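You operate a simulated robot arm through the tools that you are given. There is no shell and no other tool. Be economical: measure what you need, move in short steps, check, and stop when the job is done.

You run a simulated robot arm. Do the job below in one go: nothing can be reset, and whatever is moved stays where it is left.

TASK
Zero dials P1 and Q1, then lower, clamp and zero the yellow dial.
Fine: clamp before you zero; leave the other stands alone.

The check looks at the end state, three seconds after you hand in, the way a careful person would. Anything else that was tipped, shoved, dropped, spilled or broken makes it a failure.

THE ROBOT
A 7-joint arm with a two-finger parallel gripper on a trunk, on a base that drives. Base frame: it is fixed to the floor where the robot stands at the start and does not move with it; the origin is under the middle of the robot, x ahead of it, y to its left, z up. Units: m, rad, N and s.
With the tool pointing down near the work surface it reaches from about 0.1 to 0.68 m from the robot's upright axis, wherever it stands. Its first joint turns from -2.897 to 2.897 rad. Places, roughly: bezel of the yellow dial [1.5, 0.1, 1.1]; black knob of the yellow stand [1.6, 0.3, 1]; dial P1 [0.5, 0.1, 1.1]; dial Q1 [0.9, 0, 1.1]; yellow handle [1.6, 0.2, 1]. Payload 1.57 kg.
The TCP is the grasp point between the finger pads, 0.03 m short of the fingertips. In the tool frame z runs along the fingers and y along their closing line. Largest opening 0.11 m; finger width 0.024, thickness 0.012; the body of the gripper, 0.048 by 0.112 m, starts 0.078 m behind the TCP.
Orientation is that of the tool frame in the base frame, as [roll, pitch, yaw] about the fixed x, y, z axes, in that order (R = Rz(yaw) Ry(pitch) Rx(roll)). With the fingers straight down and closing along the base's y, the tool's x points along the base's -x, its y along +y and its z along -z.

THE INTERFACE
- The arm moves only by the tool servo_tool. Its argument "motion" is a list of rows, each an object of numbers (a shift or turn left out is 0, a gripper value left out holds the last): "tx", "ty", "tz": the shift along the base's x, y, z in m; "rx", "ry", "rz": the turn, a rotation vector about the base's x, y, z in rad; "hand": the closure, from 0 (fully open) to 1 (shut). In form: [{"tx": .., "ty": .., "tz": .., "rx": .., "ry": .., "rz": .., "hand": ..}, ...]. A call has 1 to 10 rows; each row is the pose to reach, as a shift and turn from the pose commanded when the call began. A row lasts 0.2 s, in which the tool goes at most 0.05 m and 0.15 rad; a call with a longer step from one row to the next is refused whole, and so is a gripper value outside its range. Where a pose cannot be reached the arm comes as near as it can. A force on the tool above 40 N (or 10 N above the force at the start of the call, whichever is more), or a blocked arm, ends the call early, and 0.2 s more pass. The fingers move at their own pace (about 0.045 m/s each) and stop on an object; they squeeze with about 43 N. The grip force told is the motor's: it shows also when the fingers shut on nothing. Time passes only in rows, and 0.2 s behind the last, so rows that repeat a pose let the fingers close. It gives the time, the measured TCP pose, the force on the tool (base axes), the opening and the grip force at its end, in the units of the frame above (readings bear some noise), with the torque about the TCP (base axes, N m) and any sound that the robot's microphone picked up.
- Cameras (640 x 400 px; columns grow to the right, rows downward): "scene" is now at [0.0232, 0.1302, 1.5533]; the picture's right is [-0.29, -0.96, 0.00], its down [-0.55, 0.17, -0.82] and it looks along [0.78, -0.24, -0.58] (base axes); focal length 267 px, centre (320, 200). "wrist" rides on the gripper at [0.07, 0.016, -0.141] in the tool frame; the picture's right is [-0.23, 0.97, 0.00], its down [-0.86, -0.20, -0.48] and it looks along [-0.47, -0.11, 0.88] (tool axes); focal length 222 px, centre (320, 200). There is no depth. A picture from a camera that has moved, and an enlarged one, comes with that camera's place and axes in the base frame and with its lens.
- grab_frame(camera): a new picture of that camera. It takes no simulated time.
- move_column(by): slides the trunk up (or, below 0, down) by that many m; the arm and the scene camera ride with it, the base frame stays. It gives what a move gives, with no picture.
- drive_base(legs): drives the robot by 1 to 6 legs, each [ahead, turn to the left] in m and rad, along the robot's own axes; the way and the turn of a leg run together, so that a leg with both is an arc; at most 1.5 m and 3.142 rad a leg. The arm and the cameras ride along, it lands a little off, and it stops where it bumps. It gives what a move gives.
- aim_head(pan, tilt): turns the head with the scene camera to pan (to the left, within 2.705 rad either way) and tilt (down, from -0.506 to 1.204), counted from straight ahead of the robot. It gives what a move gives.
- zoom(camera, box): a new picture of the part [left, top, right, bottom] of that camera's present view, enlarged. It takes no simulated time.
- finish_job(): hands the job in; it is judged then, once.

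Work in short steps. Places have to be worked out from the pictures, the camera data and where the tool is seen: move nearer, look again, correct. Check each grasp and each placing, and mend what went wrong. You have 120 turns and 82 pictures in all, those below and enlarged ones among them. Open the gripper and draw the arm clear of the work before you hand the job in, unless the task says otherwise; then end with one line.

The tools are called after "Request:" by a JSON object that holds its "fn" and its "kwargs". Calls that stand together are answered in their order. servo_tool: Moves the arm, as the interface text tells. Its arguments: {"type":"object","properties":{"motion":{"type":"array","items":{"type":"object","properties":{"tx":{"type":"number"},"ty":{"type":"number"},"tz":{"type":"number"},"rx":{"type":"number"},"ry":{"type":"number"},"rz":{"type":"number"},"hand":{"type":"number"}}}}},"required":["motion"]} The other tools are called the same way: move_column (by) slides the trunk up or down; drive_base (legs) drives the base; aim_head (pan, tilt) turns the head that bears the scene camera; grab_frame (camera) takes a picture; zoom (camera, box) takes an enlarged picture of a part of a camera's view; finish_job () hands the job in.

At the start:

```text
time: 0.0
tcp_pos: [0.4622, 0.0823, 1.3108]
orientation: [3.142, 0.001, 3.14]
contact_force: [-0.4, 0.5, -0.1]
wrist_torque: [0.0, 0.01, 0.02]
finger_gap: 0.11
grip_force: 0.0
trunk travel left (down, up): [-0.475, 0.115]
robot x, y, heading: [-0.0007, -0.0034, -0.001]
head pan, tilt: [-0.295, 0.613]
```

scene: 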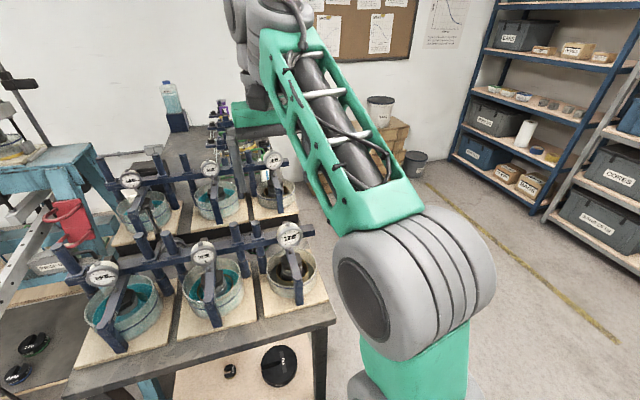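
wrist: 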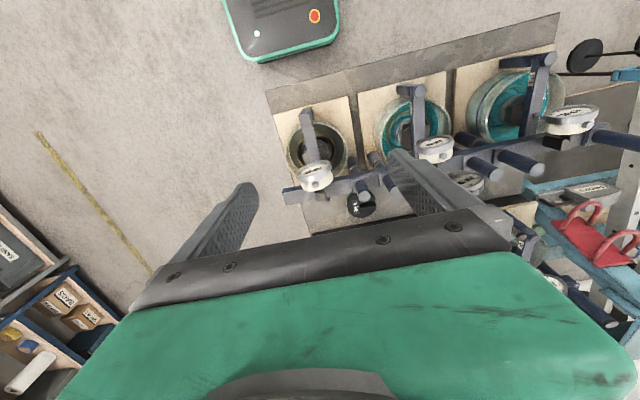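

The scene shows two rows of stands with dials over bowls. I look closer at the near stands before doing anything.

Request:
{"fn": "zoom", "kwargs": {"camera": "scene", "box": [60, 200, 340, 375]}}

Request:
{"fn": "zoom", "kwargs": {"camera": "scene", "box": [80, 90, 320, 240]}}

Request:
{"fn": "zoom", "kwargs": {"camera": "wrist", "box": [260, 40, 640, 280]}}

```text
2.29 times, centred on (200, 288) of scene
camera zoom: at [0.0232, 0.1302, 1.5533], right [-0.29, -0.96, 0.0], down [-0.55, 0.17, -0.82], along [0.78, -0.24, -0.58], focal length 611 px, centre (594, 0)
```

zoom: 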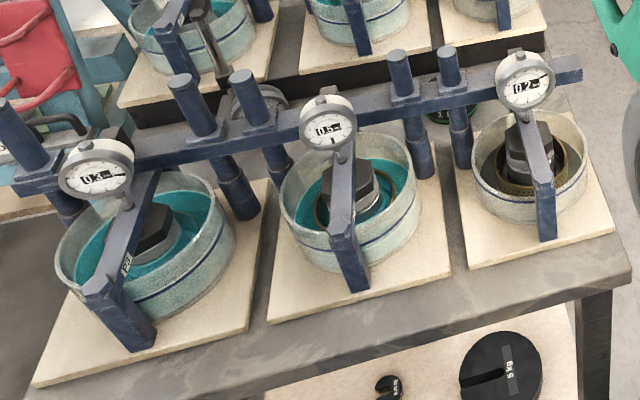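

```text
2.67 times, centred on (200, 165) of scene
camera zoom: at [0.0232, 0.1302, 1.5533], right [-0.29, -0.96, 0.0], down [-0.55, 0.17, -0.82], along [0.78, -0.24, -0.58], focal length 713 px, centre (640, 293)
```

zoom: 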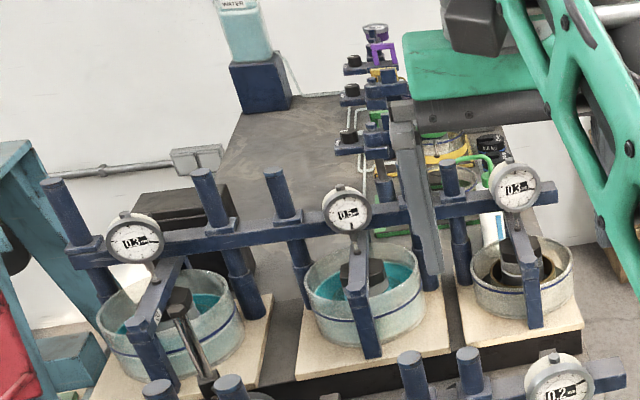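

```text
1.67 times, centred on (450, 160) of wrist
camera zoom: at [0.3933, 0.0986, 1.4507], right [0.23, 0.97, 0.0], down [0.86, -0.2, 0.48], along [0.47, -0.11, -0.88], focal length 370 px, centre (103, 267)
```

zoom: 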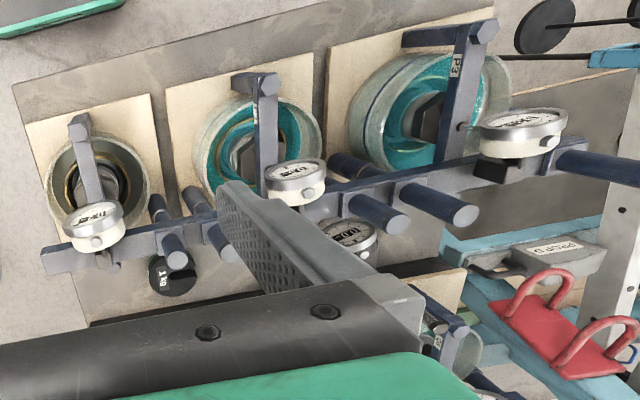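

Now a tight zoom on P1, Q1 and the yellow stand.

Request:
{"fn": "zoom", "kwargs": {"camera": "scene", "box": [269, 216, 309, 241]}}

Request:
{"fn": "zoom", "kwargs": {"camera": "scene", "box": [255, 147, 295, 172]}}

Request:
{"fn": "zoom", "kwargs": {"camera": "scene", "box": [190, 90, 286, 150]}}

```text
16.00 times, centred on (289, 228) of scene
camera zoom: at [0.0232, 0.1302, 1.5533], right [-0.29, -0.96, 0.0], down [-0.55, 0.17, -0.82], along [0.78, -0.24, -0.58], focal length 4278 px, centre (816, -256)
```

zoom: 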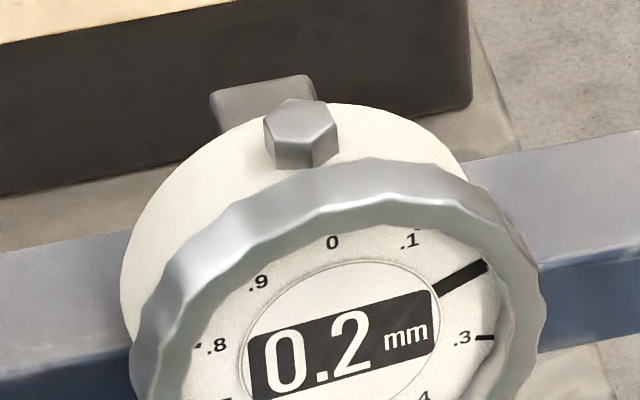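

```text
16.00 times, centred on (275, 160) of scene
camera zoom: at [0.0232, 0.1302, 1.5533], right [-0.29, -0.96, 0.0], down [-0.55, 0.17, -0.82], along [0.78, -0.24, -0.58], focal length 4278 px, centre (1040, 848)
```

zoom: 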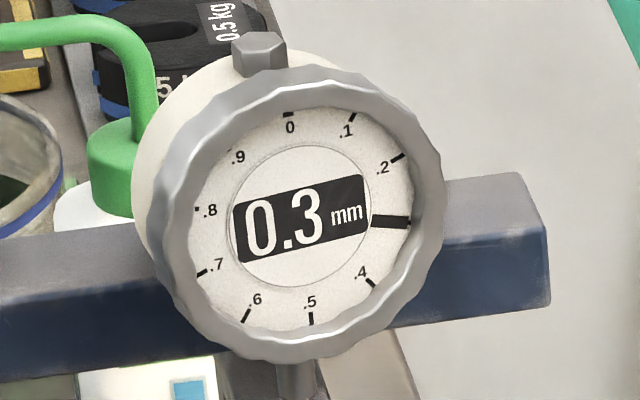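

```text
6.67 times, centred on (238, 120) of scene
camera zoom: at [0.0232, 0.1302, 1.5533], right [-0.29, -0.96, 0.0], down [-0.55, 0.17, -0.82], along [0.78, -0.24, -0.58], focal length 1783 px, centre (867, 733)
```

zoom: 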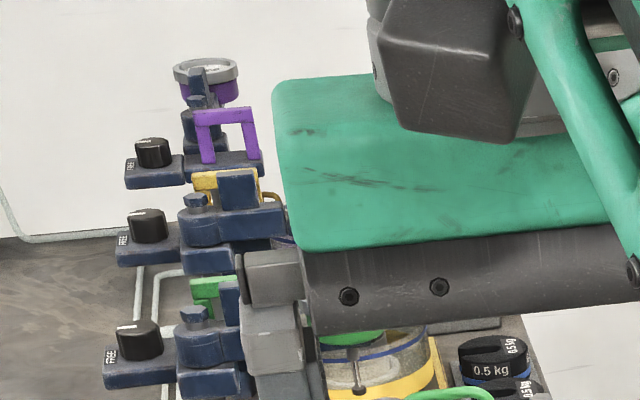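

The dials have scalloped bezels; P1 reads 0.2 and Q1 0.3, so I'll turn the bezel until 0 sits at the needle. The camera will be in the way under the gripper for a forward approach, so I first flip the tool half a turn, at safe height.

Request:
{"fn": "servo_tool", "kwargs": {"motion": [{"rz": 0.15, "hand": 0}, {"rz": 0.3}, {"rz": 0.45}, {"rz": 0.6}, {"rz": 0.75}, {"rz": 0.9}, {"rz": 1.05}, {"rz": 1.2}, {"rz": 1.35}, {"rz": 1.5}]}}

```text
time: 0.5
tcp_pos: [0.4649, 0.083, 1.309]
orientation: [3.141, 0.007, -2.963]
contact_force: [0.4, -0.2, -0.9]
wrist_torque: [-0.02, 0.02, -0.03]
finger_gap: 0.1098
grip_force: 0.1
trunk travel left (down, up): [-0.475, 0.115]
robot x, y, heading: [0.0031, 0.0052, -0.004]
head pan, tilt: [-0.295, 0.613]
stopped in row 2: the force on the tool passed its limit (the readings are from after the stop); the commanded pose is now the measured one
```

It stopped early (probably a joint limit); I try the other direction.

Request:
{"fn": "servo_tool", "kwargs": {"motion": [{"rz": -0.05}, {"rz": -0.15}, {"rz": -0.3}, {"rz": -0.45}, {"rz": -0.6}, {"rz": -0.75}, {"rz": -0.9}, {"rz": -1.05}, {"rz": -1.2}, {"rz": -1.35}]}}

```text
time: 2.7
tcp_pos: [0.4645, 0.0821, 1.3102]
orientation: [3.141, 0.007, 1.968]
contact_force: [-0.6, -0.4, 0.2]
wrist_torque: [0.0, -0.04, 0.0]
finger_gap: 0.1101
grip_force: 0.0
trunk travel left (down, up): [-0.475, 0.115]
robot x, y, heading: [-0.0004, -0.0006, -0.0]
head pan, tilt: [-0.295, 0.613]
```

Works. I continue to yaw near 0.

Request:
{"fn": "servo_tool", "kwargs": {"motion": [{"rz": -0.15}, {"rz": -0.3}, {"rz": -0.45}, {"rz": -0.6}, {"rz": -0.75}, {"rz": -0.9}, {"rz": -1.05}, {"rz": -1.2}, {"rz": -1.35}, {"rz": -1.5}]}}

Request:
{"fn": "servo_tool", "kwargs": {"motion": [{"rz": -0.15}, {"rz": -0.3}, {"rz": -0.45}]}}

```text
time: 4.9
tcp_pos: [0.4643, 0.0824, 1.3114]
orientation: [3.141, 0.008, 0.467]
contact_force: [0.1, 0.1, -0.9]
wrist_torque: [-0.02, 0.0, -0.01]
finger_gap: 0.1099
grip_force: 0.0
trunk travel left (down, up): [-0.475, 0.115]
robot x, y, heading: [-0.0023, -0.001, -0.001]
head pan, tilt: [-0.295, 0.613]
```

```text
time: 5.7
tcp_pos: [0.4612, 0.0685, 1.285]
orientation: [-3.116, 0.006, 0.216]
contact_force: [0.1, -0.1, -0.4]
wrist_torque: [-0.02, 0.05, -0.01]
finger_gap: 0.11
grip_force: 0.0
out of reach, approached as far as the arm can: row 2, 3
trunk travel left (down, up): [-0.475, 0.115]
robot x, y, heading: [-0.002, -0.0016, 0.001]
head pan, tilt: [-0.295, 0.613]
```

Joint range ends there, so the centre of the wrist range is the starting orientation (camera below when pointing forward); with the tool inclined that still leaves room. I turn back.

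Request:
{"fn": "servo_tool", "kwargs": {"motion": [{"rz": 0.15}, {"rz": 0.3}, {"rz": 0.45}, {"rz": 0.6}, {"rz": 0.75}, {"rz": 0.9}, {"rz": 1.05}, {"rz": 1.2}, {"rz": 1.35}, {"rz": 1.5}]}}

Request:
{"fn": "servo_tool", "kwargs": {"motion": [{"rz": 0.15}, {"rz": 0.3}, {"rz": 0.45}, {"rz": 0.6}, {"rz": 0.75}, {"rz": 0.9}, {"rz": 1.05}, {"rz": 1.2}, {"rz": 1.35}, {"rz": 1.5}]}}

```text
time: 7.9
tcp_pos: [0.4579, 0.0677, 1.2862]
orientation: [-3.114, 0.004, 1.72]
contact_force: [-0.6, 0.3, -0.4]
wrist_torque: [-0.01, -0.02, 0.01]
finger_gap: 0.1102
grip_force: 0.2
trunk travel left (down, up): [-0.475, 0.115]
robot x, y, heading: [-0.0023, 0.0023, 0.001]
head pan, tilt: [-0.295, 0.613]
```

```text
time: 10.1
tcp_pos: [0.4603, 0.0663, 1.2857]
orientation: [-3.115, 0.003, -3.061]
contact_force: [-0.4, 0.5, -0.2]
wrist_torque: [-0.01, 0.02, -0.04]
finger_gap: 0.1101
grip_force: 0.0
trunk travel left (down, up): [-0.475, 0.115]
robot x, y, heading: [-0.0024, 0.0004, 0.0]
head pan, tilt: [-0.295, 0.613]
```

Now tilt the tool forward while backing and rising a bit.

Request:
{"fn": "servo_tool", "kwargs": {"motion": [{"rz": -0.08}]}}

Request:
{"fn": "servo_tool", "kwargs": {"motion": [{"ry": -0.12, "tx": -0.01}, {"ry": -0.24, "tx": -0.02}, {"ry": -0.36, "tx": -0.03}, {"ry": -0.48, "tx": -0.04}, {"ry": -0.6, "tx": -0.05}, {"ry": -0.72, "tx": -0.06}, {"ry": -0.84, "tx": -0.07}, {"ry": -0.96, "tx": -0.08}, {"ry": -1.08, "tx": -0.08}]}}

Request:
{"fn": "grab_frame", "kwargs": {"camera": "wrist"}}

Request:
{"fn": "grab_frame", "kwargs": {"camera": "scene"}}

```text
time: 10.5
tcp_pos: [0.4596, 0.0679, 1.2857]
orientation: [-3.111, 0.003, 3.138]
contact_force: [0.0, 0.6, -0.1]
wrist_torque: [-0.01, -0.03, 0.02]
finger_gap: 0.11
grip_force: 0.1
trunk travel left (down, up): [-0.475, 0.115]
robot x, y, heading: [0.0046, -0.0008, -0.003]
head pan, tilt: [-0.295, 0.613]
```

```text
time: 12.0
tcp_pos: [0.43, 0.0742, 1.2426]
orientation: [-3.127, 0.576, -3.121]
contact_force: [0.3, -0.3, 0.1]
wrist_torque: [-0.02, 0.04, -0.01]
finger_gap: 0.1102
grip_force: 0.1
out of reach, approached as far as the arm can: row 6, 7
trunk travel left (down, up): [-0.475, 0.115]
robot x, y, heading: [-0.0021, -0.0035, 0.001]
head pan, tilt: [-0.295, 0.613]
stopped in row 7: the arm was blocked; the commanded pose is now the measured one
```

```text
73 pictures are left
camera wrist: at [0.2948, 0.0897, 1.3216], right [0.18, 0.98, 0.11], down [0.46, -0.18, 0.87], along [0.87, -0.1, -0.48], focal length 222 px, centre (320, 200)
```

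wrist: 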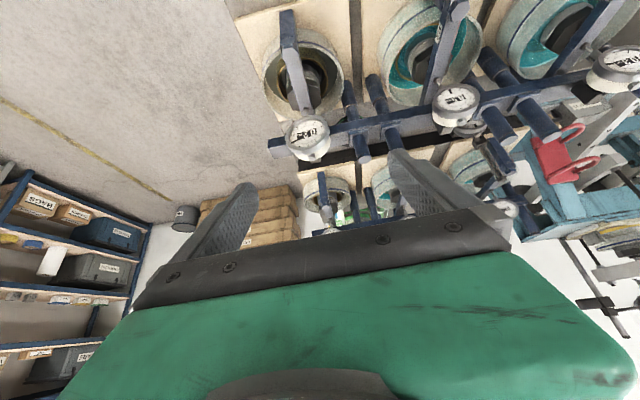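

```text
72 pictures are left
camera scene: at [0.0233, 0.1302, 1.5477], right [-0.29, -0.96, 0.0], down [-0.55, 0.17, -0.82], along [0.78, -0.24, -0.58], focal length 267 px, centre (320, 200)
```

scene: 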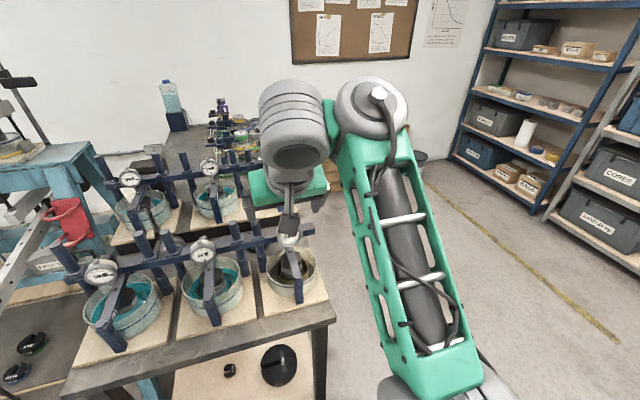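

The arm is folded too tight. I back the base 0.2 m to give room for a forward-pointing tool.

Request:
{"fn": "drive_base", "kwargs": {"legs": [[-0.2, 0]]}}

Request:
{"fn": "servo_tool", "kwargs": {"motion": [{"tx": 0.04}, {"tx": 0.08}, {"tx": 0.12, "ry": -0.1}, {"tx": 0.12, "ry": -0.22}, {"tx": 0.12, "ry": -0.34}, {"tx": 0.12, "ry": -0.46}, {"tx": 0.12, "ry": -0.58}]}}

Request:
{"fn": "grab_frame", "kwargs": {"camera": "wrist"}}

```text
time: 13.6
tcp_pos: [0.2291, 0.0736, 1.2431]
orientation: [-3.126, 0.566, -3.122]
contact_force: [-0.5, -1.1, -0.3]
wrist_torque: [0.03, 0.02, 0.0]
finger_gap: 0.1098
grip_force: 0.0
trunk travel left (down, up): [-0.475, 0.115]
robot x, y, heading: [-0.1992, 0.0014, -0.004]
head pan, tilt: [-0.295, 0.613]
```

```text
time: 15.2
tcp_pos: [0.3366, 0.0658, 1.3006]
orientation: [-3.131, 0.634, -3.12]
contact_force: [0.0, -0.6, -0.3]
wrist_torque: [0.02, -0.03, 0.04]
finger_gap: 0.1098
grip_force: 0.0
out of reach, approached as far as the arm can: row 2, 3, 4, 5, 6, 7
trunk travel left (down, up): [-0.475, 0.115]
robot x, y, heading: [-0.2017, 0.0017, -0.003]
head pan, tilt: [-0.295, 0.613]
```

```text
71 pictures are left
camera wrist: at [0.1963, 0.0798, 1.3719], right [0.17, 0.98, 0.13], down [0.41, -0.19, 0.89], along [0.9, -0.1, -0.43], focal length 222 px, centre (320, 200)
```

wrist: 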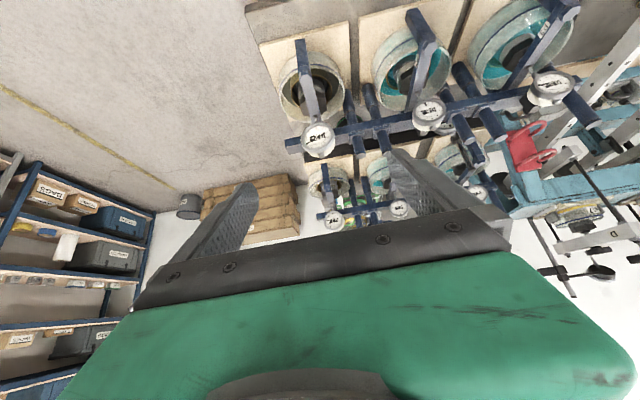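

The wrist joint seems limited because the arm's mount is high; I lower the trunk 0.1 and raise the tool, to flatten the forearm.

Request:
{"fn": "move_column", "kwargs": {"by": -0.1}}

Request:
{"fn": "servo_tool", "kwargs": {"motion": [{"tz": 0.04}, {"tz": 0.08}, {"tz": 0.1, "ry": -0.05}, {"tz": 0.1, "ry": -0.15}, {"tz": 0.1, "ry": -0.25}, {"tz": 0.1, "ry": -0.35}]}}

```text
time: 16.5
tcp_pos: [0.3371, 0.0636, 1.2009]
orientation: [-3.131, 0.633, -3.12]
contact_force: [-0.1, 0.6, 0.0]
wrist_torque: [0.0, 0.01, -0.05]
finger_gap: 0.11
grip_force: 0.0
trunk travel left (down, up): [-0.375, 0.215]
robot x, y, heading: [-0.198, 0.0016, -0.002]
head pan, tilt: [-0.295, 0.613]
```

```text
time: 17.9
tcp_pos: [0.3364, 0.0566, 1.3604]
orientation: [-3.124, 0.958, -3.113]
contact_force: [0.1, -0.6, 0.5]
wrist_torque: [-0.01, 0.04, 0.0]
finger_gap: 0.1101
grip_force: 0.1
out of reach, approached as far as the arm can: row 5, 6
trunk travel left (down, up): [-0.375, 0.215]
robot x, y, heading: [-0.2015, -0.0035, 0.003]
head pan, tilt: [-0.295, 0.613]
```

That works; lower the trunk further and tilt more.

Request:
{"fn": "move_column", "kwargs": {"by": -0.15}}

Request:
{"fn": "servo_tool", "kwargs": {"motion": [{"ry": -0.08, "tz": 0.02}, {"ry": -0.16, "tz": 0.03}, {"ry": -0.24, "tz": 0.03}]}}

Request:
{"fn": "grab_frame", "kwargs": {"camera": "wrist"}}

Request:
{"fn": "grab_frame", "kwargs": {"camera": "scene"}}

```text
time: 19.7
tcp_pos: [0.3355, 0.0562, 1.2108]
orientation: [-3.123, 0.956, -3.113]
contact_force: [-0.4, -0.3, -0.7]
wrist_torque: [0.03, 0.0, 0.0]
finger_gap: 0.1099
grip_force: 0.1
trunk travel left (down, up): [-0.225, 0.365]
robot x, y, heading: [-0.1988, 0.0033, -0.004]
head pan, tilt: [-0.295, 0.613]
```

```text
time: 20.5
tcp_pos: [0.3556, 0.0637, 1.2739]
orientation: [-3.106, 1.195, -3.096]
contact_force: [-0.6, -0.4, 0.7]
wrist_torque: [-0.03, -0.02, -0.01]
finger_gap: 0.1102
grip_force: 0.0
out of reach, approached as far as the arm can: row 1, 2, 3
trunk travel left (down, up): [-0.225, 0.365]
robot x, y, heading: [-0.2032, -0.0039, -0.004]
head pan, tilt: [-0.295, 0.613]
```

```text
70 pictures are left
camera wrist: at [0.1984, 0.0767, 1.2605], right [0.07, 0.98, 0.2], down [-0.13, -0.19, 0.97], along [0.99, -0.1, 0.11], focal length 222 px, centre (320, 200)
```

wrist: 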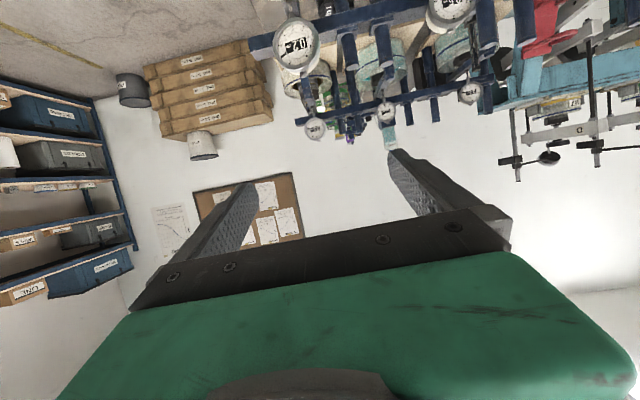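

```text
69 pictures are left
camera scene: at [-0.1788, 0.1304, 1.3033], right [-0.29, -0.96, 0.0], down [-0.55, 0.17, -0.82], along [0.78, -0.24, -0.58], focal length 267 px, centre (320, 200)
```

scene: 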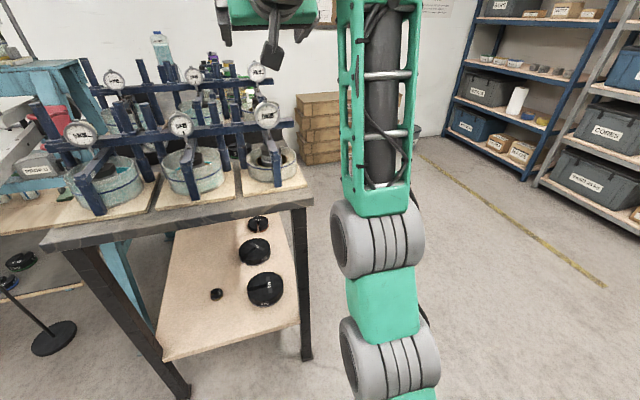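

The tool now points forward and the P1 dial faces the wrist camera. I zoom in from both cameras to triangulate.

Request:
{"fn": "zoom", "kwargs": {"camera": "wrist", "box": [248, 10, 344, 70]}}

Request:
{"fn": "zoom", "kwargs": {"camera": "scene", "box": [228, 90, 308, 140]}}

```text
6.67 times, centred on (296, 40) of wrist
camera zoom: at [0.1984, 0.0767, 1.2605], right [0.07, 0.98, 0.2], down [-0.13, -0.19, 0.97], along [0.99, -0.1, 0.11], focal length 1481 px, centre (480, 1267)
```

zoom: 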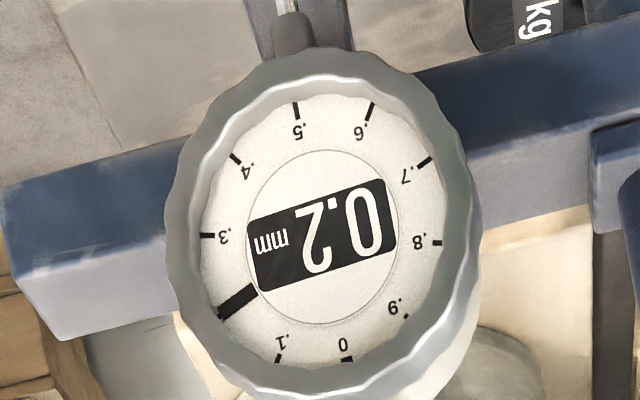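

```text
8.00 times, centred on (268, 115) of scene
camera zoom: at [-0.1788, 0.1304, 1.3033], right [-0.29, -0.96, 0.0], down [-0.55, 0.17, -0.82], along [0.78, -0.24, -0.58], focal length 2139 px, centre (736, 880)
```

zoom: 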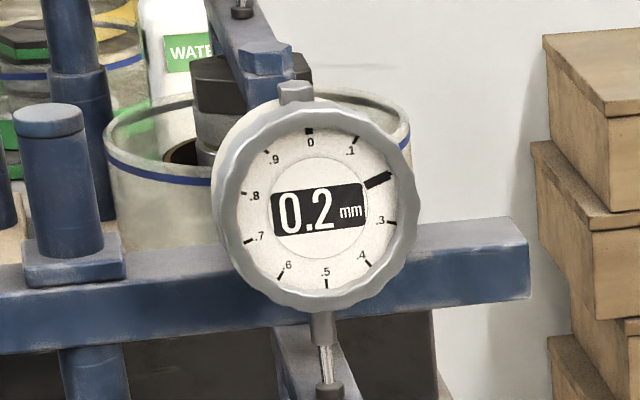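

P1's face centre comes out at about [0.538, 0.055, 1.074], nearly vertical face, diameter ≈ 0.068, yawed slightly. I lower the trunk more and align the tool (nearly horizontal, yaw ≈ 0.1) in front of it.

Request:
{"fn": "move_column", "kwargs": {"by": -0.1}}

Request:
{"fn": "servo_tool", "kwargs": {"motion": [{"ry": -0.08}, {"ry": -0.16, "rz": 0.03}, {"ry": -0.19, "rz": 0.08}, {"ry": -0.19, "rz": 0.1, "tx": 0.03, "ty": -0.01}, {"ry": -0.19, "rz": 0.1, "tx": 0.06, "ty": -0.013, "tz": -0.03}, {"ry": -0.19, "rz": 0.1, "tx": 0.07, "ty": -0.016, "tz": -0.06}]}}

Request:
{"fn": "grab_frame", "kwargs": {"camera": "wrist"}}

```text
time: 21.8
tcp_pos: [0.3561, 0.0609, 1.1754]
orientation: [-3.105, 1.196, -3.096]
contact_force: [0.4, -0.4, -0.2]
wrist_torque: [-0.03, 0.01, -0.03]
finger_gap: 0.1099
grip_force: 0.1
trunk travel left (down, up): [-0.125, 0.465]
robot x, y, heading: [-0.2054, -0.0028, -0.001]
head pan, tilt: [-0.295, 0.613]
```

```text
time: 23.2
tcp_pos: [0.3686, 0.0056, 1.1945]
orientation: [-3.073, 1.298, -2.941]
contact_force: [-0.6, 0.0, 0.2]
wrist_torque: [-0.05, 0.03, -0.01]
finger_gap: 0.1098
grip_force: 0.2
out of reach, approached as far as the arm can: row 1, 2, 3, 4, 5, 6
trunk travel left (down, up): [-0.125, 0.465]
robot x, y, heading: [-0.2016, 0.0006, -0.005]
head pan, tilt: [-0.295, 0.613]
```

```text
66 pictures are left
camera wrist: at [0.2132, 0.0004, 1.1643], right [-0.07, 0.98, 0.2], down [-0.2, -0.21, 0.96], along [0.98, 0.03, 0.22], focal length 222 px, centre (320, 200)
```

wrist: 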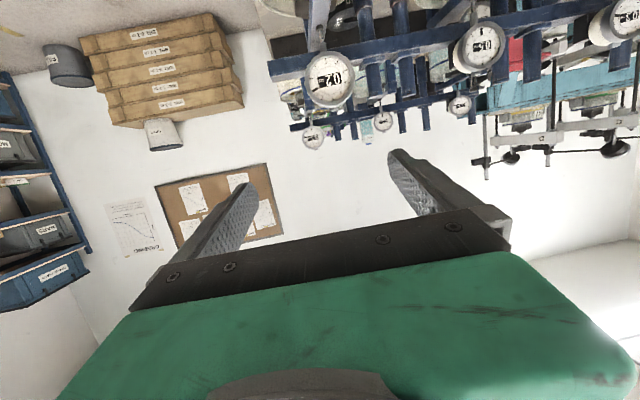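

Still against the wrist limit; I back up another 0.08 m and lower the trunk 0.1 so the forearm gets flatter.

Request:
{"fn": "drive_base", "kwargs": {"legs": [[-0.08, 0]]}}

Request:
{"fn": "move_column", "kwargs": {"by": -0.1}}

Request:
{"fn": "servo_tool", "kwargs": {"motion": [{"tx": 0.03, "tz": 0.02}, {"tx": 0.06, "ty": 0.02, "tz": 0.03}, {"tx": 0.09, "ty": 0.04, "tz": 0.03}, {"ry": -0.08, "tx": 0.12, "ty": 0.04, "tz": 0.03}]}}

```text
time: 24.3
tcp_pos: [0.2881, 0.0064, 1.195]
orientation: [-3.074, 1.302, -2.941]
contact_force: [-0.2, 0.7, 0.5]
wrist_torque: [0.02, 0.0, 0.02]
finger_gap: 0.1098
grip_force: 0.0
trunk travel left (down, up): [-0.125, 0.465]
robot x, y, heading: [-0.2822, 0.0029, -0.007]
head pan, tilt: [-0.295, 0.613]
```

```text
time: 25.6
tcp_pos: [0.287, 0.0064, 1.0948]
orientation: [-3.075, 1.299, -2.942]
contact_force: [-0.6, 0.2, -0.5]
wrist_torque: [0.01, -0.01, 0.01]
finger_gap: 0.1102
grip_force: 0.0
trunk travel left (down, up): [-0.025, 0.565]
robot x, y, heading: [-0.2808, 0.003, -0.002]
head pan, tilt: [-0.295, 0.613]
```

```text
time: 26.6
tcp_pos: [0.4067, 0.0456, 1.1251]
orientation: [-2.988, 1.382, -2.856]
contact_force: [-0.6, -0.1, 0.7]
wrist_torque: [-0.02, 0.05, 0.0]
finger_gap: 0.11
grip_force: 0.0
trunk travel left (down, up): [-0.025, 0.565]
robot x, y, heading: [-0.2813, 0.002, -0.0]
head pan, tilt: [-0.295, 0.613]
```

Reached: tool points along ≈(0.97, 0.13, −0.19). Check the view.

Request:
{"fn": "grab_frame", "kwargs": {"camera": "wrist"}}

Request:
{"fn": "grab_frame", "kwargs": {"camera": "scene"}}

```text
65 pictures are left
camera wrist: at [0.2556, 0.04, 1.0825], right [-0.09, 0.98, 0.19], down [-0.28, -0.21, 0.94], along [0.95, 0.03, 0.3], focal length 222 px, centre (320, 200)
```

wrist: 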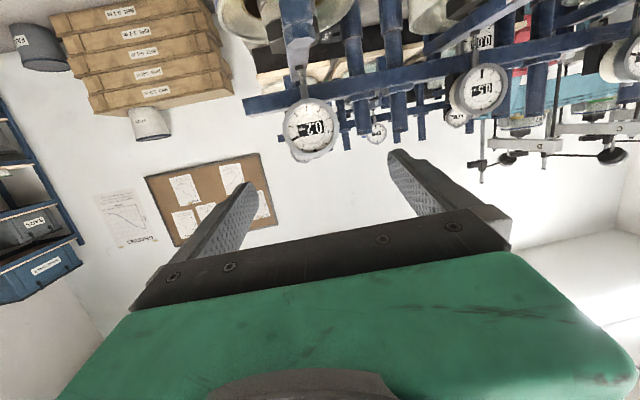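

```text
64 pictures are left
camera scene: at [-0.2588, 0.1305, 1.1033], right [-0.29, -0.96, 0.0], down [-0.55, 0.17, -0.82], along [0.78, -0.24, -0.58], focal length 267 px, centre (320, 200)
```

scene: 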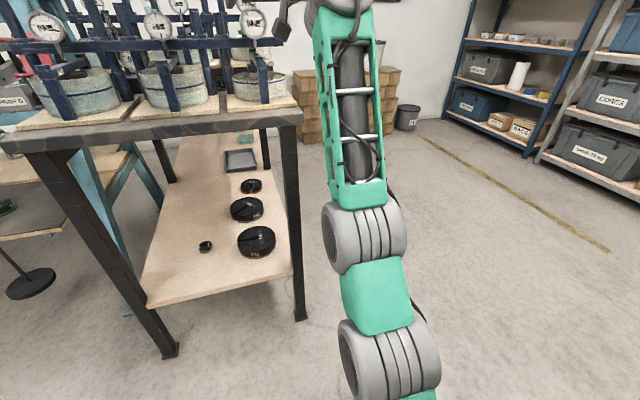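

Zoom the wrist view for the dial position and the arm beneath.

Request:
{"fn": "zoom", "kwargs": {"camera": "wrist", "box": [200, 0, 440, 150]}}

Request:
{"fn": "zoom", "kwargs": {"camera": "wrist", "box": [270, 95, 350, 145]}}

```text
2.67 times, centred on (320, 75) of wrist
camera zoom: at [0.2556, 0.04, 1.0825], right [-0.09, 0.98, 0.19], down [-0.28, -0.21, 0.94], along [0.95, 0.03, 0.3], focal length 592 px, centre (320, 533)
```

zoom: 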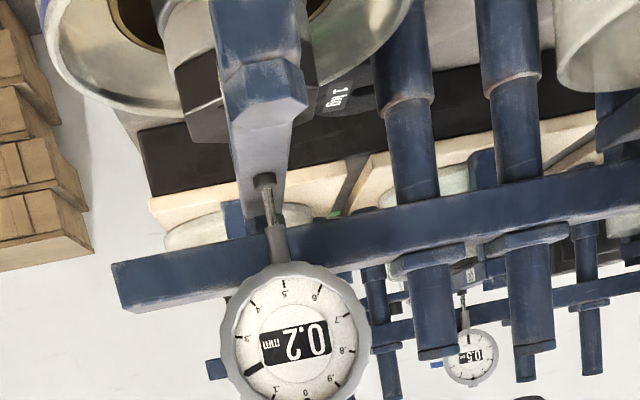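

```text
8.00 times, centred on (310, 120) of wrist
camera zoom: at [0.2556, 0.04, 1.0825], right [-0.09, 0.98, 0.19], down [-0.28, -0.21, 0.94], along [0.95, 0.03, 0.3], focal length 1777 px, centre (400, 840)
```

zoom: 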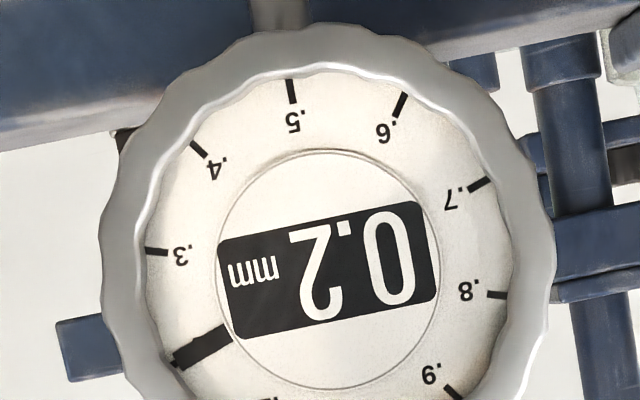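

P1 centre refined to ≈[0.538, 0.056, 1.079]; the arm beneath ends near x≈0.455 at z≈1.01, so there's room. Level the tool a bit more and go to a pre-grasp 7.5 cm before the dial.

Request:
{"fn": "servo_tool", "kwargs": {"motion": [{"ry": -0.05, "tx": 0.02, "tz": -0.015}, {"ry": -0.09, "tx": 0.04, "tz": -0.03}, {"ry": -0.09, "tx": 0.057, "ty": 0.001, "tz": -0.041}]}}

```text
time: 27.4
tcp_pos: [0.47, 0.0466, 1.0882]
orientation: [-2.764, 1.46, -2.635]
contact_force: [-0.9, -0.5, 0.8]
wrist_torque: [-0.01, 0.0, 0.01]
finger_gap: 0.1101
grip_force: 0.0
out of reach, approached as far as the arm can: row 2, 3
trunk travel left (down, up): [-0.025, 0.565]
robot x, y, heading: [-0.2779, 0.0023, -0.007]
head pan, tilt: [-0.295, 0.613]
```

Elevation −6°, near enough aligned. Roll the tool −0.6 rad about its axis ready for a +72° turn.

Request:
{"fn": "servo_tool", "kwargs": {"motion": [{"rx": -0.138, "ry": -0.018, "rz": 0.014}, {"rx": -0.276, "ry": -0.035, "rz": 0.029}, {"rx": -0.414, "ry": -0.053, "rz": 0.043}, {"rx": -0.592, "ry": -0.075, "rz": 0.062}]}}

```text
refused: row 4 steps farther than a row can; nothing moved
```

Redo with even steps.

Request:
{"fn": "servo_tool", "kwargs": {"motion": [{"rx": -0.138, "ry": -0.018, "rz": 0.014}, {"rx": -0.276, "ry": -0.035, "rz": 0.029}, {"rx": -0.414, "ry": -0.053, "rz": 0.043}, {"rx": -0.54, "ry": -0.069, "rz": 0.056}, {"rx": -0.592, "ry": -0.075, "rz": 0.062}]}}

Request:
{"fn": "grab_frame", "kwargs": {"camera": "wrist"}}

```text
time: 28.6
tcp_pos: [0.4703, 0.0464, 1.0894]
orientation: [-1.742, 0.921, -1.58]
contact_force: [0.2, 0.5, -0.2]
wrist_torque: [0.01, 0.04, 0.03]
finger_gap: 0.1102
grip_force: 0.1
trunk travel left (down, up): [-0.025, 0.565]
robot x, y, heading: [-0.2843, -0.0003, -0.0]
head pan, tilt: [-0.295, 0.613]
```

```text
61 pictures are left
camera wrist: at [0.3277, -0.0009, 1.0372], right [-0.16, 0.9, -0.4], down [-0.43, 0.3, 0.85], along [0.89, 0.31, 0.35], focal length 222 px, centre (320, 200)
```

wrist: 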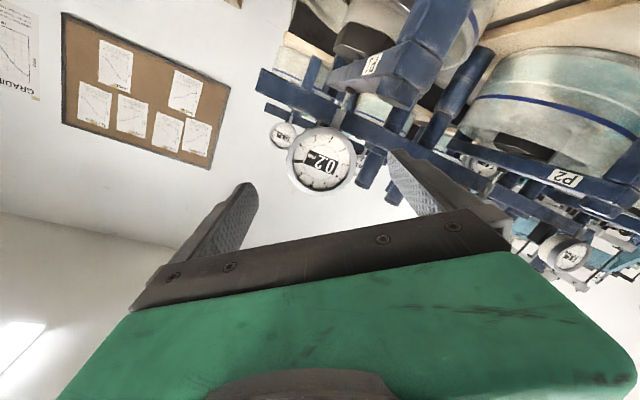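

The dial is centred in the finger line. Advance to just short of the grasp and aim the head at it.

Request:
{"fn": "servo_tool", "kwargs": {"motion": [{"tx": 0.02, "ty": 0.003, "tz": -0.004}, {"tx": 0.042, "ty": 0.006, "tz": -0.008}]}}

Request:
{"fn": "aim_head", "kwargs": {"pan": -0.12, "tilt": 0.1}}

Request:
{"fn": "zoom", "kwargs": {"camera": "scene", "box": [240, 150, 400, 250]}}

Request:
{"fn": "zoom", "kwargs": {"camera": "wrist", "box": [200, 100, 440, 250]}}

```text
time: 29.2
tcp_pos: [0.5057, 0.0514, 1.0745]
orientation: [-1.742, 0.923, -1.58]
contact_force: [0.4, -0.2, 0.9]
wrist_torque: [-0.01, 0.04, 0.02]
finger_gap: 0.1097
grip_force: 0.0
out of reach, approached as far as the arm can: row 2
trunk travel left (down, up): [-0.025, 0.565]
robot x, y, heading: [-0.2823, 0.0013, -0.006]
head pan, tilt: [-0.295, 0.613]
```

```text
time: 30.1
tcp_pos: [0.5052, 0.0516, 1.0743]
orientation: [-1.741, 0.924, -1.58]
contact_force: [-0.1, -0.2, 0.0]
wrist_torque: [0.0, -0.01, -0.02]
finger_gap: 0.1099
grip_force: 0.1
trunk travel left (down, up): [-0.025, 0.565]
robot x, y, heading: [-0.28, 0.0002, -0.002]
head pan, tilt: [-0.12, 0.099]
```

```text
4.00 times, centred on (320, 200) of scene
camera zoom: at [-0.2511, 0.1452, 1.1505], right [-0.12, -0.99, 0.0], down [-0.1, 0.01, -0.99], along [0.99, -0.12, -0.1], focal length 1070 px, centre (320, 200)
```

zoom: 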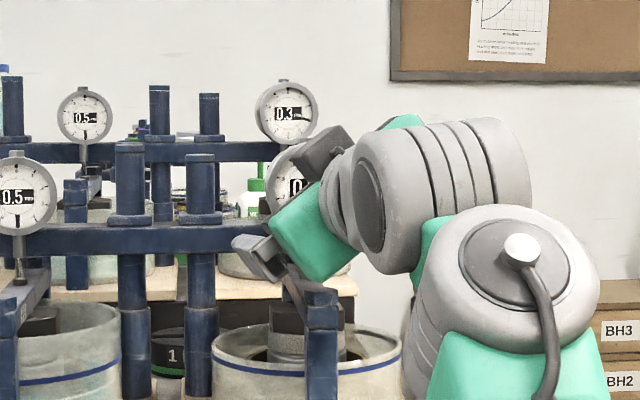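

```text
2.67 times, centred on (320, 175) of wrist
camera zoom: at [0.364, 0.0045, 1.0232], right [-0.16, 0.9, -0.4], down [-0.43, 0.3, 0.85], along [0.89, 0.31, 0.35], focal length 592 px, centre (320, 267)
```

zoom: 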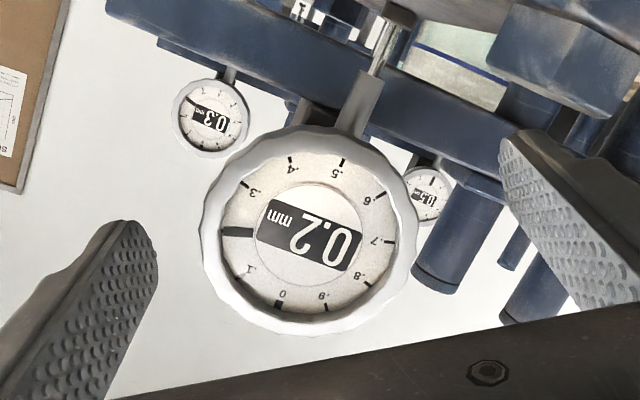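

TCP sits 9 mm below the dial axis due to the reach limit; I raise the trunk by 9 mm and try advancing slightly.

Request:
{"fn": "move_column", "kwargs": {"by": 0.009}}

Request:
{"fn": "drive_base", "kwargs": {"legs": [[0.012, 0]]}}

Request:
{"fn": "zoom", "kwargs": {"camera": "wrist", "box": [200, 100, 440, 250]}}

```text
time: 30.7
tcp_pos: [0.5059, 0.0525, 1.0846]
orientation: [-1.741, 0.922, -1.58]
contact_force: [0.0, 0.1, -0.4]
wrist_torque: [0.0, 0.01, 0.01]
finger_gap: 0.1101
grip_force: 0.0
trunk travel left (down, up): [-0.034, 0.556]
robot x, y, heading: [-0.2815, 0.0015, -0.006]
head pan, tilt: [-0.12, 0.099]
```

```text
time: 31.5
tcp_pos: [0.5179, 0.0525, 1.0841]
orientation: [-1.743, 0.922, -1.579]
contact_force: [0.0, -0.3, 0.7]
wrist_torque: [0.01, -0.01, 0.02]
finger_gap: 0.1098
grip_force: 0.1
trunk travel left (down, up): [-0.034, 0.556]
robot x, y, heading: [-0.2697, 0.002, -0.007]
head pan, tilt: [-0.12, 0.099]
```

```text
2.67 times, centred on (320, 175) of wrist
camera zoom: at [0.376, 0.0045, 1.0321], right [-0.16, 0.9, -0.4], down [-0.43, 0.3, 0.85], along [0.89, 0.31, 0.35], focal length 592 px, centre (320, 267)
```

zoom: 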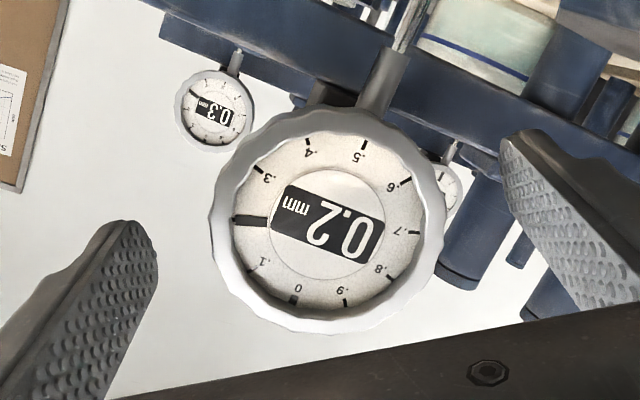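

Finger gaps either side of the bezel look equal. Close the fingers.

Request:
{"fn": "servo_tool", "kwargs": {"motion": [{"hand": 0.3}, {"hand": 0.5}, {"hand": 0.5}, {"hand": 0.5}]}}

Request:
{"fn": "zoom", "kwargs": {"camera": "wrist", "box": [200, 100, 440, 250]}}

```text
time: 32.5
tcp_pos: [0.5191, 0.054, 1.0823]
orientation: [-1.747, 0.922, -1.58]
contact_force: [-5.7, 6.6, -6.4]
wrist_torque: [0.02, 0.05, 0.41]
finger_gap: 0.0658
grip_force: 24.8
trunk travel left (down, up): [-0.034, 0.556]
robot x, y, heading: [-0.2704, 0.0014, -0.005]
head pan, tilt: [-0.12, 0.099]
```

```text
2.67 times, centred on (320, 175) of wrist
camera zoom: at [0.3762, 0.0061, 1.0314], right [-0.16, 0.9, -0.4], down [-0.43, 0.3, 0.85], along [0.89, 0.31, 0.34], focal length 592 px, centre (320, 267)
```

zoom: 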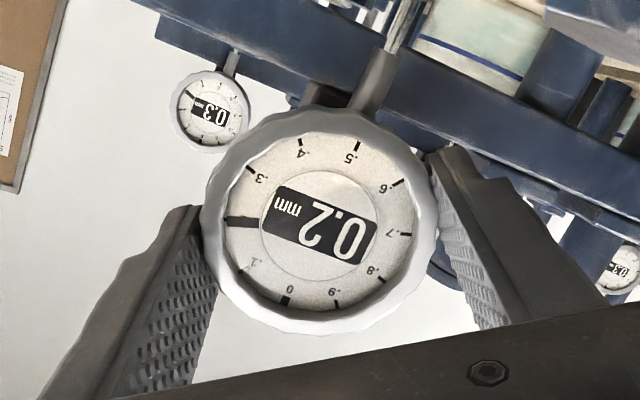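

Gripped at 0.066 m. Turn the bezel clockwise by about half of what is needed and look.

Request:
{"fn": "servo_tool", "kwargs": {"motion": [{"rx": 0.138, "ry": 0.018, "rz": -0.014}, {"rx": 0.276, "ry": 0.035, "rz": -0.028}, {"rx": 0.414, "ry": 0.053, "rz": -0.042}, {"rx": 0.552, "ry": 0.07, "rz": -0.056}]}}

Request:
{"fn": "zoom", "kwargs": {"camera": "wrist", "box": [200, 100, 440, 250]}}

```text
time: 33.5
tcp_pos: [0.5188, 0.0539, 1.0846]
orientation: [-2.484, 1.441, -2.352]
contact_force: [-10.0, 10.1, -12.2]
wrist_torque: [0.07, -0.24, 0.56]
finger_gap: 0.0648
grip_force: 45.1
trunk travel left (down, up): [-0.034, 0.556]
robot x, y, heading: [-0.2679, -0.0002, -0.002]
head pan, tilt: [-0.12, 0.099]
```

```text
2.67 times, centred on (320, 175) of wrist
camera zoom: at [0.3707, 0.0447, 1.0267], right [-0.11, 0.98, 0.15], down [-0.37, -0.18, 0.91], along [0.92, 0.05, 0.38], focal length 592 px, centre (320, 267)
```

zoom: 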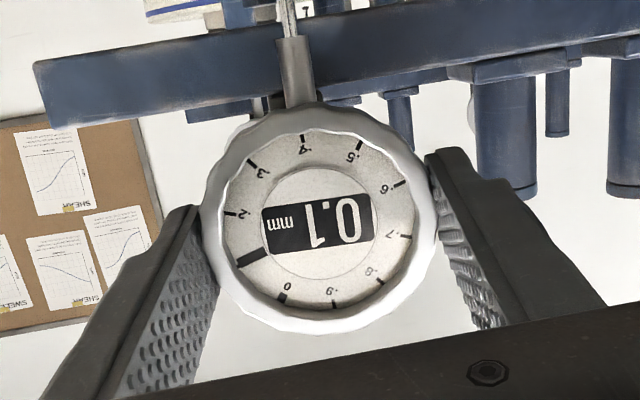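

The bezel follows and the display reads 0.1; 0 needs ≈0.70 rad more.

Request:
{"fn": "servo_tool", "kwargs": {"motion": [{"rx": 0.138, "ry": 0.018, "rz": -0.014}, {"rx": 0.276, "ry": 0.035, "rz": -0.028}, {"rx": 0.414, "ry": 0.053, "rz": -0.042}, {"rx": 0.552, "ry": 0.07, "rz": -0.056}, {"rx": 0.682, "ry": 0.086, "rz": -0.069}]}}

Request:
{"fn": "zoom", "kwargs": {"camera": "wrist", "box": [240, 120, 400, 220]}}

```text
time: 34.7
tcp_pos: [0.5168, 0.0511, 1.0851]
orientation: [1.736, 0.952, 1.832]
contact_force: [3.0, 0.4, 5.3]
wrist_torque: [0.07, -0.67, 0.74]
finger_gap: 0.0638
grip_force: 44.9
trunk travel left (down, up): [-0.034, 0.556]
robot x, y, heading: [-0.2722, 0.0023, -0.004]
head pan, tilt: [-0.12, 0.099]
```

```text
4.00 times, centred on (320, 170) of wrist
camera zoom: at [0.367, 0.0852, 1.0505], right [-0.01, 0.67, 0.74], down [-0.33, -0.7, 0.63], along [0.94, -0.24, 0.23], focal length 888 px, centre (320, 320)
```

zoom: 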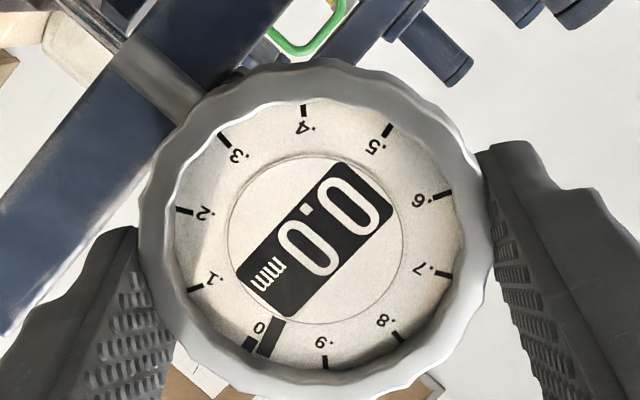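

It reads 0.0 but the needle is about 7° past the 0 tick. Turn back 0.11 rad.

Request:
{"fn": "servo_tool", "kwargs": {"motion": [{"rx": -0.108, "ry": -0.014, "rz": 0.011}, {"rx": -0.108, "ry": -0.014, "rz": 0.011}]}}

Request:
{"fn": "zoom", "kwargs": {"camera": "wrist", "box": [240, 120, 400, 220]}}

```text
time: 35.3
tcp_pos: [0.5174, 0.0506, 1.0856]
orientation: [1.77, 1.063, 1.872]
contact_force: [7.1, -1.5, 10.5]
wrist_torque: [0.05, -0.31, -0.49]
finger_gap: 0.0635
grip_force: 45.1
trunk travel left (down, up): [-0.034, 0.556]
robot x, y, heading: [-0.272, 0.0021, -0.004]
head pan, tilt: [-0.12, 0.099]
```

```text
4.00 times, centred on (320, 170) of wrist
camera zoom: at [0.367, 0.0797, 1.045], right [-0.03, 0.75, 0.66], down [-0.34, -0.63, 0.7], along [0.94, -0.2, 0.27], focal length 888 px, centre (320, 320)
```

zoom: 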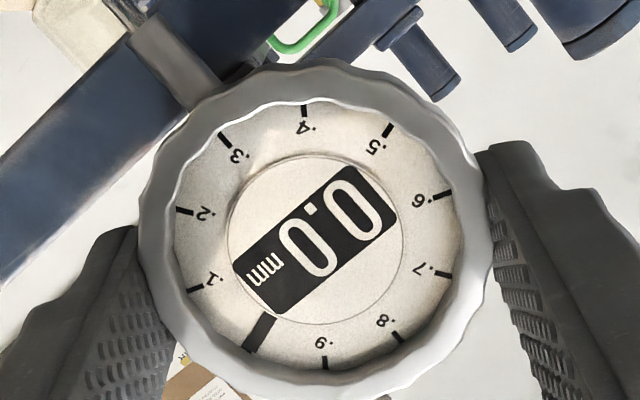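

The needle now covers the 0 tick. Release and look.

Request:
{"fn": "servo_tool", "kwargs": {"motion": [{"hand": 0.2}, {"hand": 0}, {"hand": 0}]}}

Request:
{"fn": "zoom", "kwargs": {"camera": "wrist", "box": [240, 120, 400, 220]}}

```text
time: 36.1
tcp_pos: [0.5196, 0.0518, 1.0852]
orientation: [1.778, 1.062, 1.878]
contact_force: [-0.7, -0.1, 0.7]
wrist_torque: [-0.03, 0.0, 0.01]
finger_gap: 0.1101
grip_force: 0.0
trunk travel left (down, up): [-0.034, 0.556]
robot x, y, heading: [-0.2667, -0.0013, -0.004]
head pan, tilt: [-0.12, 0.099]
```

```text
4.00 times, centred on (320, 170) of wrist
camera zoom: at [0.3677, 0.0805, 1.0436], right [-0.03, 0.75, 0.66], down [-0.33, -0.63, 0.7], along [0.94, -0.2, 0.27], focal length 888 px, centre (320, 320)
```

zoom: 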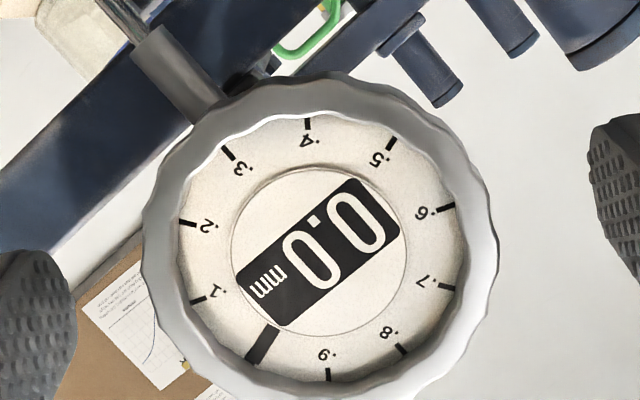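

P1 reads 0.0 with the needle on the zero tick. I back the base away, then drive around to the right side aisle so I can reach Q1 (≈[0.883, 0.042, 1.13]) without passing over P1.

Request:
{"fn": "drive_base", "kwargs": {"legs": [[-0.12, 0]]}}

Request:
{"fn": "zoom", "kwargs": {"camera": "scene", "box": [160, 130, 480, 330]}}

```text
time: 37.3
tcp_pos: [0.3986, 0.0511, 1.0843]
orientation: [1.776, 1.059, 1.88]
contact_force: [-0.7, -0.4, -0.7]
wrist_torque: [0.05, 0.01, 0.0]
finger_gap: 0.1102
grip_force: 0.0
trunk travel left (down, up): [-0.034, 0.556]
robot x, y, heading: [-0.3909, 0.0009, -0.006]
head pan, tilt: [-0.12, 0.099]
```

```text
2.00 times, centred on (320, 230) of scene
camera zoom: at [-0.359, 0.1455, 1.1596], right [-0.12, -0.99, 0.0], down [-0.1, 0.01, -0.99], along [0.99, -0.12, -0.1], focal length 535 px, centre (320, 140)
```

zoom: 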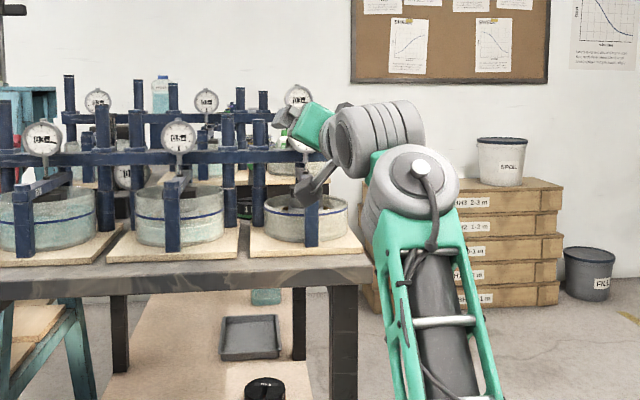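

Path to the aisle is open. Drive.

Request:
{"fn": "drive_base", "kwargs": {"legs": [[0, -0.8], [0.7, 0], [0, 0.8], [0.2, 0]]}}

Request:
{"fn": "aim_head", "kwargs": {"pan": 0.6, "tilt": 0.25}}

Request:
{"fn": "grab_frame", "kwargs": {"camera": "scene"}}

```text
time: 46.5
tcp_pos: [1.0885, -0.4501, 1.0836]
orientation: [1.776, 1.062, 1.885]
contact_force: [0.3, 0.4, 0.2]
wrist_torque: [0.01, -0.01, 0.0]
finger_gap: 0.1099
grip_force: 0.0
trunk travel left (down, up): [-0.034, 0.556]
robot x, y, heading: [0.2975, -0.5085, 0.006]
head pan, tilt: [-0.12, 0.099]
```

```text
time: 47.6
tcp_pos: [1.0884, -0.4501, 1.0844]
orientation: [1.774, 1.063, 1.887]
contact_force: [0.9, 1.0, 1.0]
wrist_torque: [0.01, 0.03, 0.02]
finger_gap: 0.1099
grip_force: 0.1
trunk travel left (down, up): [-0.034, 0.556]
robot x, y, heading: [0.3009, -0.5108, 0.003]
head pan, tilt: [0.6, 0.25]
```

```text
51 pictures are left
camera scene: at [0.3171, -0.298, 1.1457], right [0.57, -0.82, 0.0], down [-0.2, -0.14, -0.97], along [0.8, 0.55, -0.25], focal length 267 px, centre (320, 200)
```

scene: 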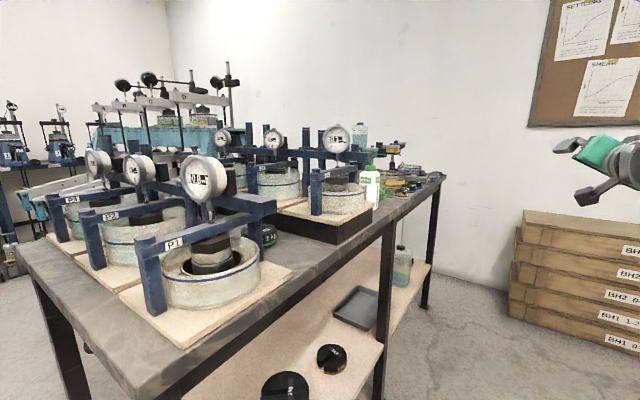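

Now zoom on Q1 and P1 from here (side views also show face orientation).

Request:
{"fn": "zoom", "kwargs": {"camera": "scene", "box": [296, 115, 392, 175]}}

Request:
{"fn": "zoom", "kwargs": {"camera": "scene", "box": [160, 140, 256, 200]}}

Request:
{"fn": "zoom", "kwargs": {"camera": "scene", "box": [360, 135, 450, 195]}}

```text
6.67 times, centred on (344, 145) of scene
camera zoom: at [0.3171, -0.298, 1.1457], right [0.57, -0.82, 0.0], down [-0.2, -0.14, -0.97], along [0.8, 0.55, -0.25], focal length 1783 px, centre (160, 567)
```

zoom: 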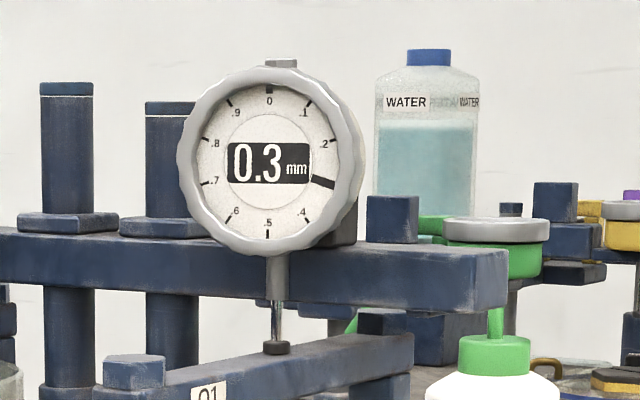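

```text
6.67 times, centred on (208, 170) of scene
camera zoom: at [0.3171, -0.298, 1.1457], right [0.57, -0.82, 0.0], down [-0.2, -0.14, -0.97], along [0.8, 0.55, -0.25], focal length 1783 px, centre (1067, 400)
```

zoom: 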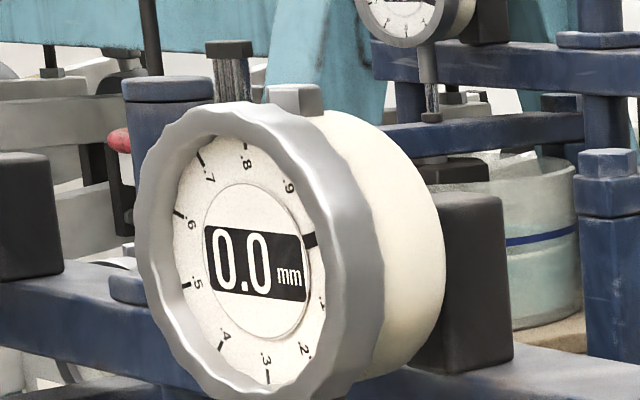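

```text
6.67 times, centred on (405, 165) of scene
camera zoom: at [0.3171, -0.298, 1.1457], right [0.57, -0.82, 0.0], down [-0.2, -0.14, -0.97], along [0.8, 0.55, -0.25], focal length 1783 px, centre (-247, 433)
```

zoom: 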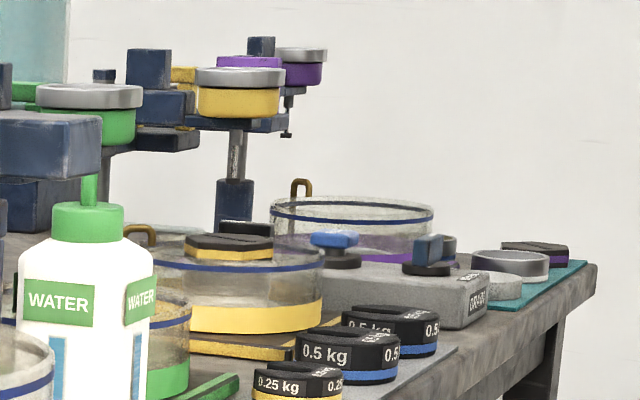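

Q1 centre ≈[0.883, 0.043, 1.129], reading 0.3, yaw similar to P1. Raise the trunk, and pre-roll the tool by −1.44 rad for the 108° turn.

Request:
{"fn": "move_column", "kwargs": {"by": 0.1}}

Request:
{"fn": "servo_tool", "kwargs": {"motion": [{"rx": -0.142, "ry": -0.02, "rz": 0.014, "tx": -0.03}, {"rx": -0.284, "ry": -0.039, "rz": 0.028, "tx": -0.06}, {"rx": -0.426, "ry": -0.059, "rz": 0.042, "tx": -0.09}, {"rx": -0.568, "ry": -0.079, "rz": 0.056, "tx": -0.12}, {"rx": -0.71, "ry": -0.099, "rz": 0.07, "tx": -0.15}, {"rx": -0.852, "ry": -0.118, "rz": 0.085, "tx": -0.18}, {"rx": -0.994, "ry": -0.138, "rz": 0.099, "tx": -0.21}, {"rx": -1.136, "ry": -0.158, "rz": 0.113, "tx": -0.24}, {"rx": -1.278, "ry": -0.178, "rz": 0.127, "tx": -0.27}, {"rx": -1.42, "ry": -0.197, "rz": 0.141, "tx": -0.3}]}}

```text
time: 49.0
tcp_pos: [1.0892, -0.4499, 1.1841]
orientation: [1.778, 1.06, 1.887]
contact_force: [-0.4, 0.4, -0.3]
wrist_torque: [0.03, 0.02, 0.04]
finger_gap: 0.1101
grip_force: 0.1
trunk travel left (down, up): [-0.134, 0.456]
robot x, y, heading: [0.302, -0.5055, 0.002]
head pan, tilt: [0.6, 0.25]
```

```text
time: 51.2
tcp_pos: [0.7987, -0.4626, 1.2703]
orientation: [-1.739, 0.623, -1.522]
contact_force: [0.0, -0.8, -0.2]
wrist_torque: [-0.02, 0.02, 0.02]
finger_gap: 0.11
grip_force: 0.1
out of reach, approached as far as the arm can: row 1, 2, 3, 4, 5, 6, 7, 8, 9, 10
trunk travel left (down, up): [-0.134, 0.456]
robot x, y, heading: [0.3008, -0.5064, 0.002]
head pan, tilt: [0.6, 0.25]
```

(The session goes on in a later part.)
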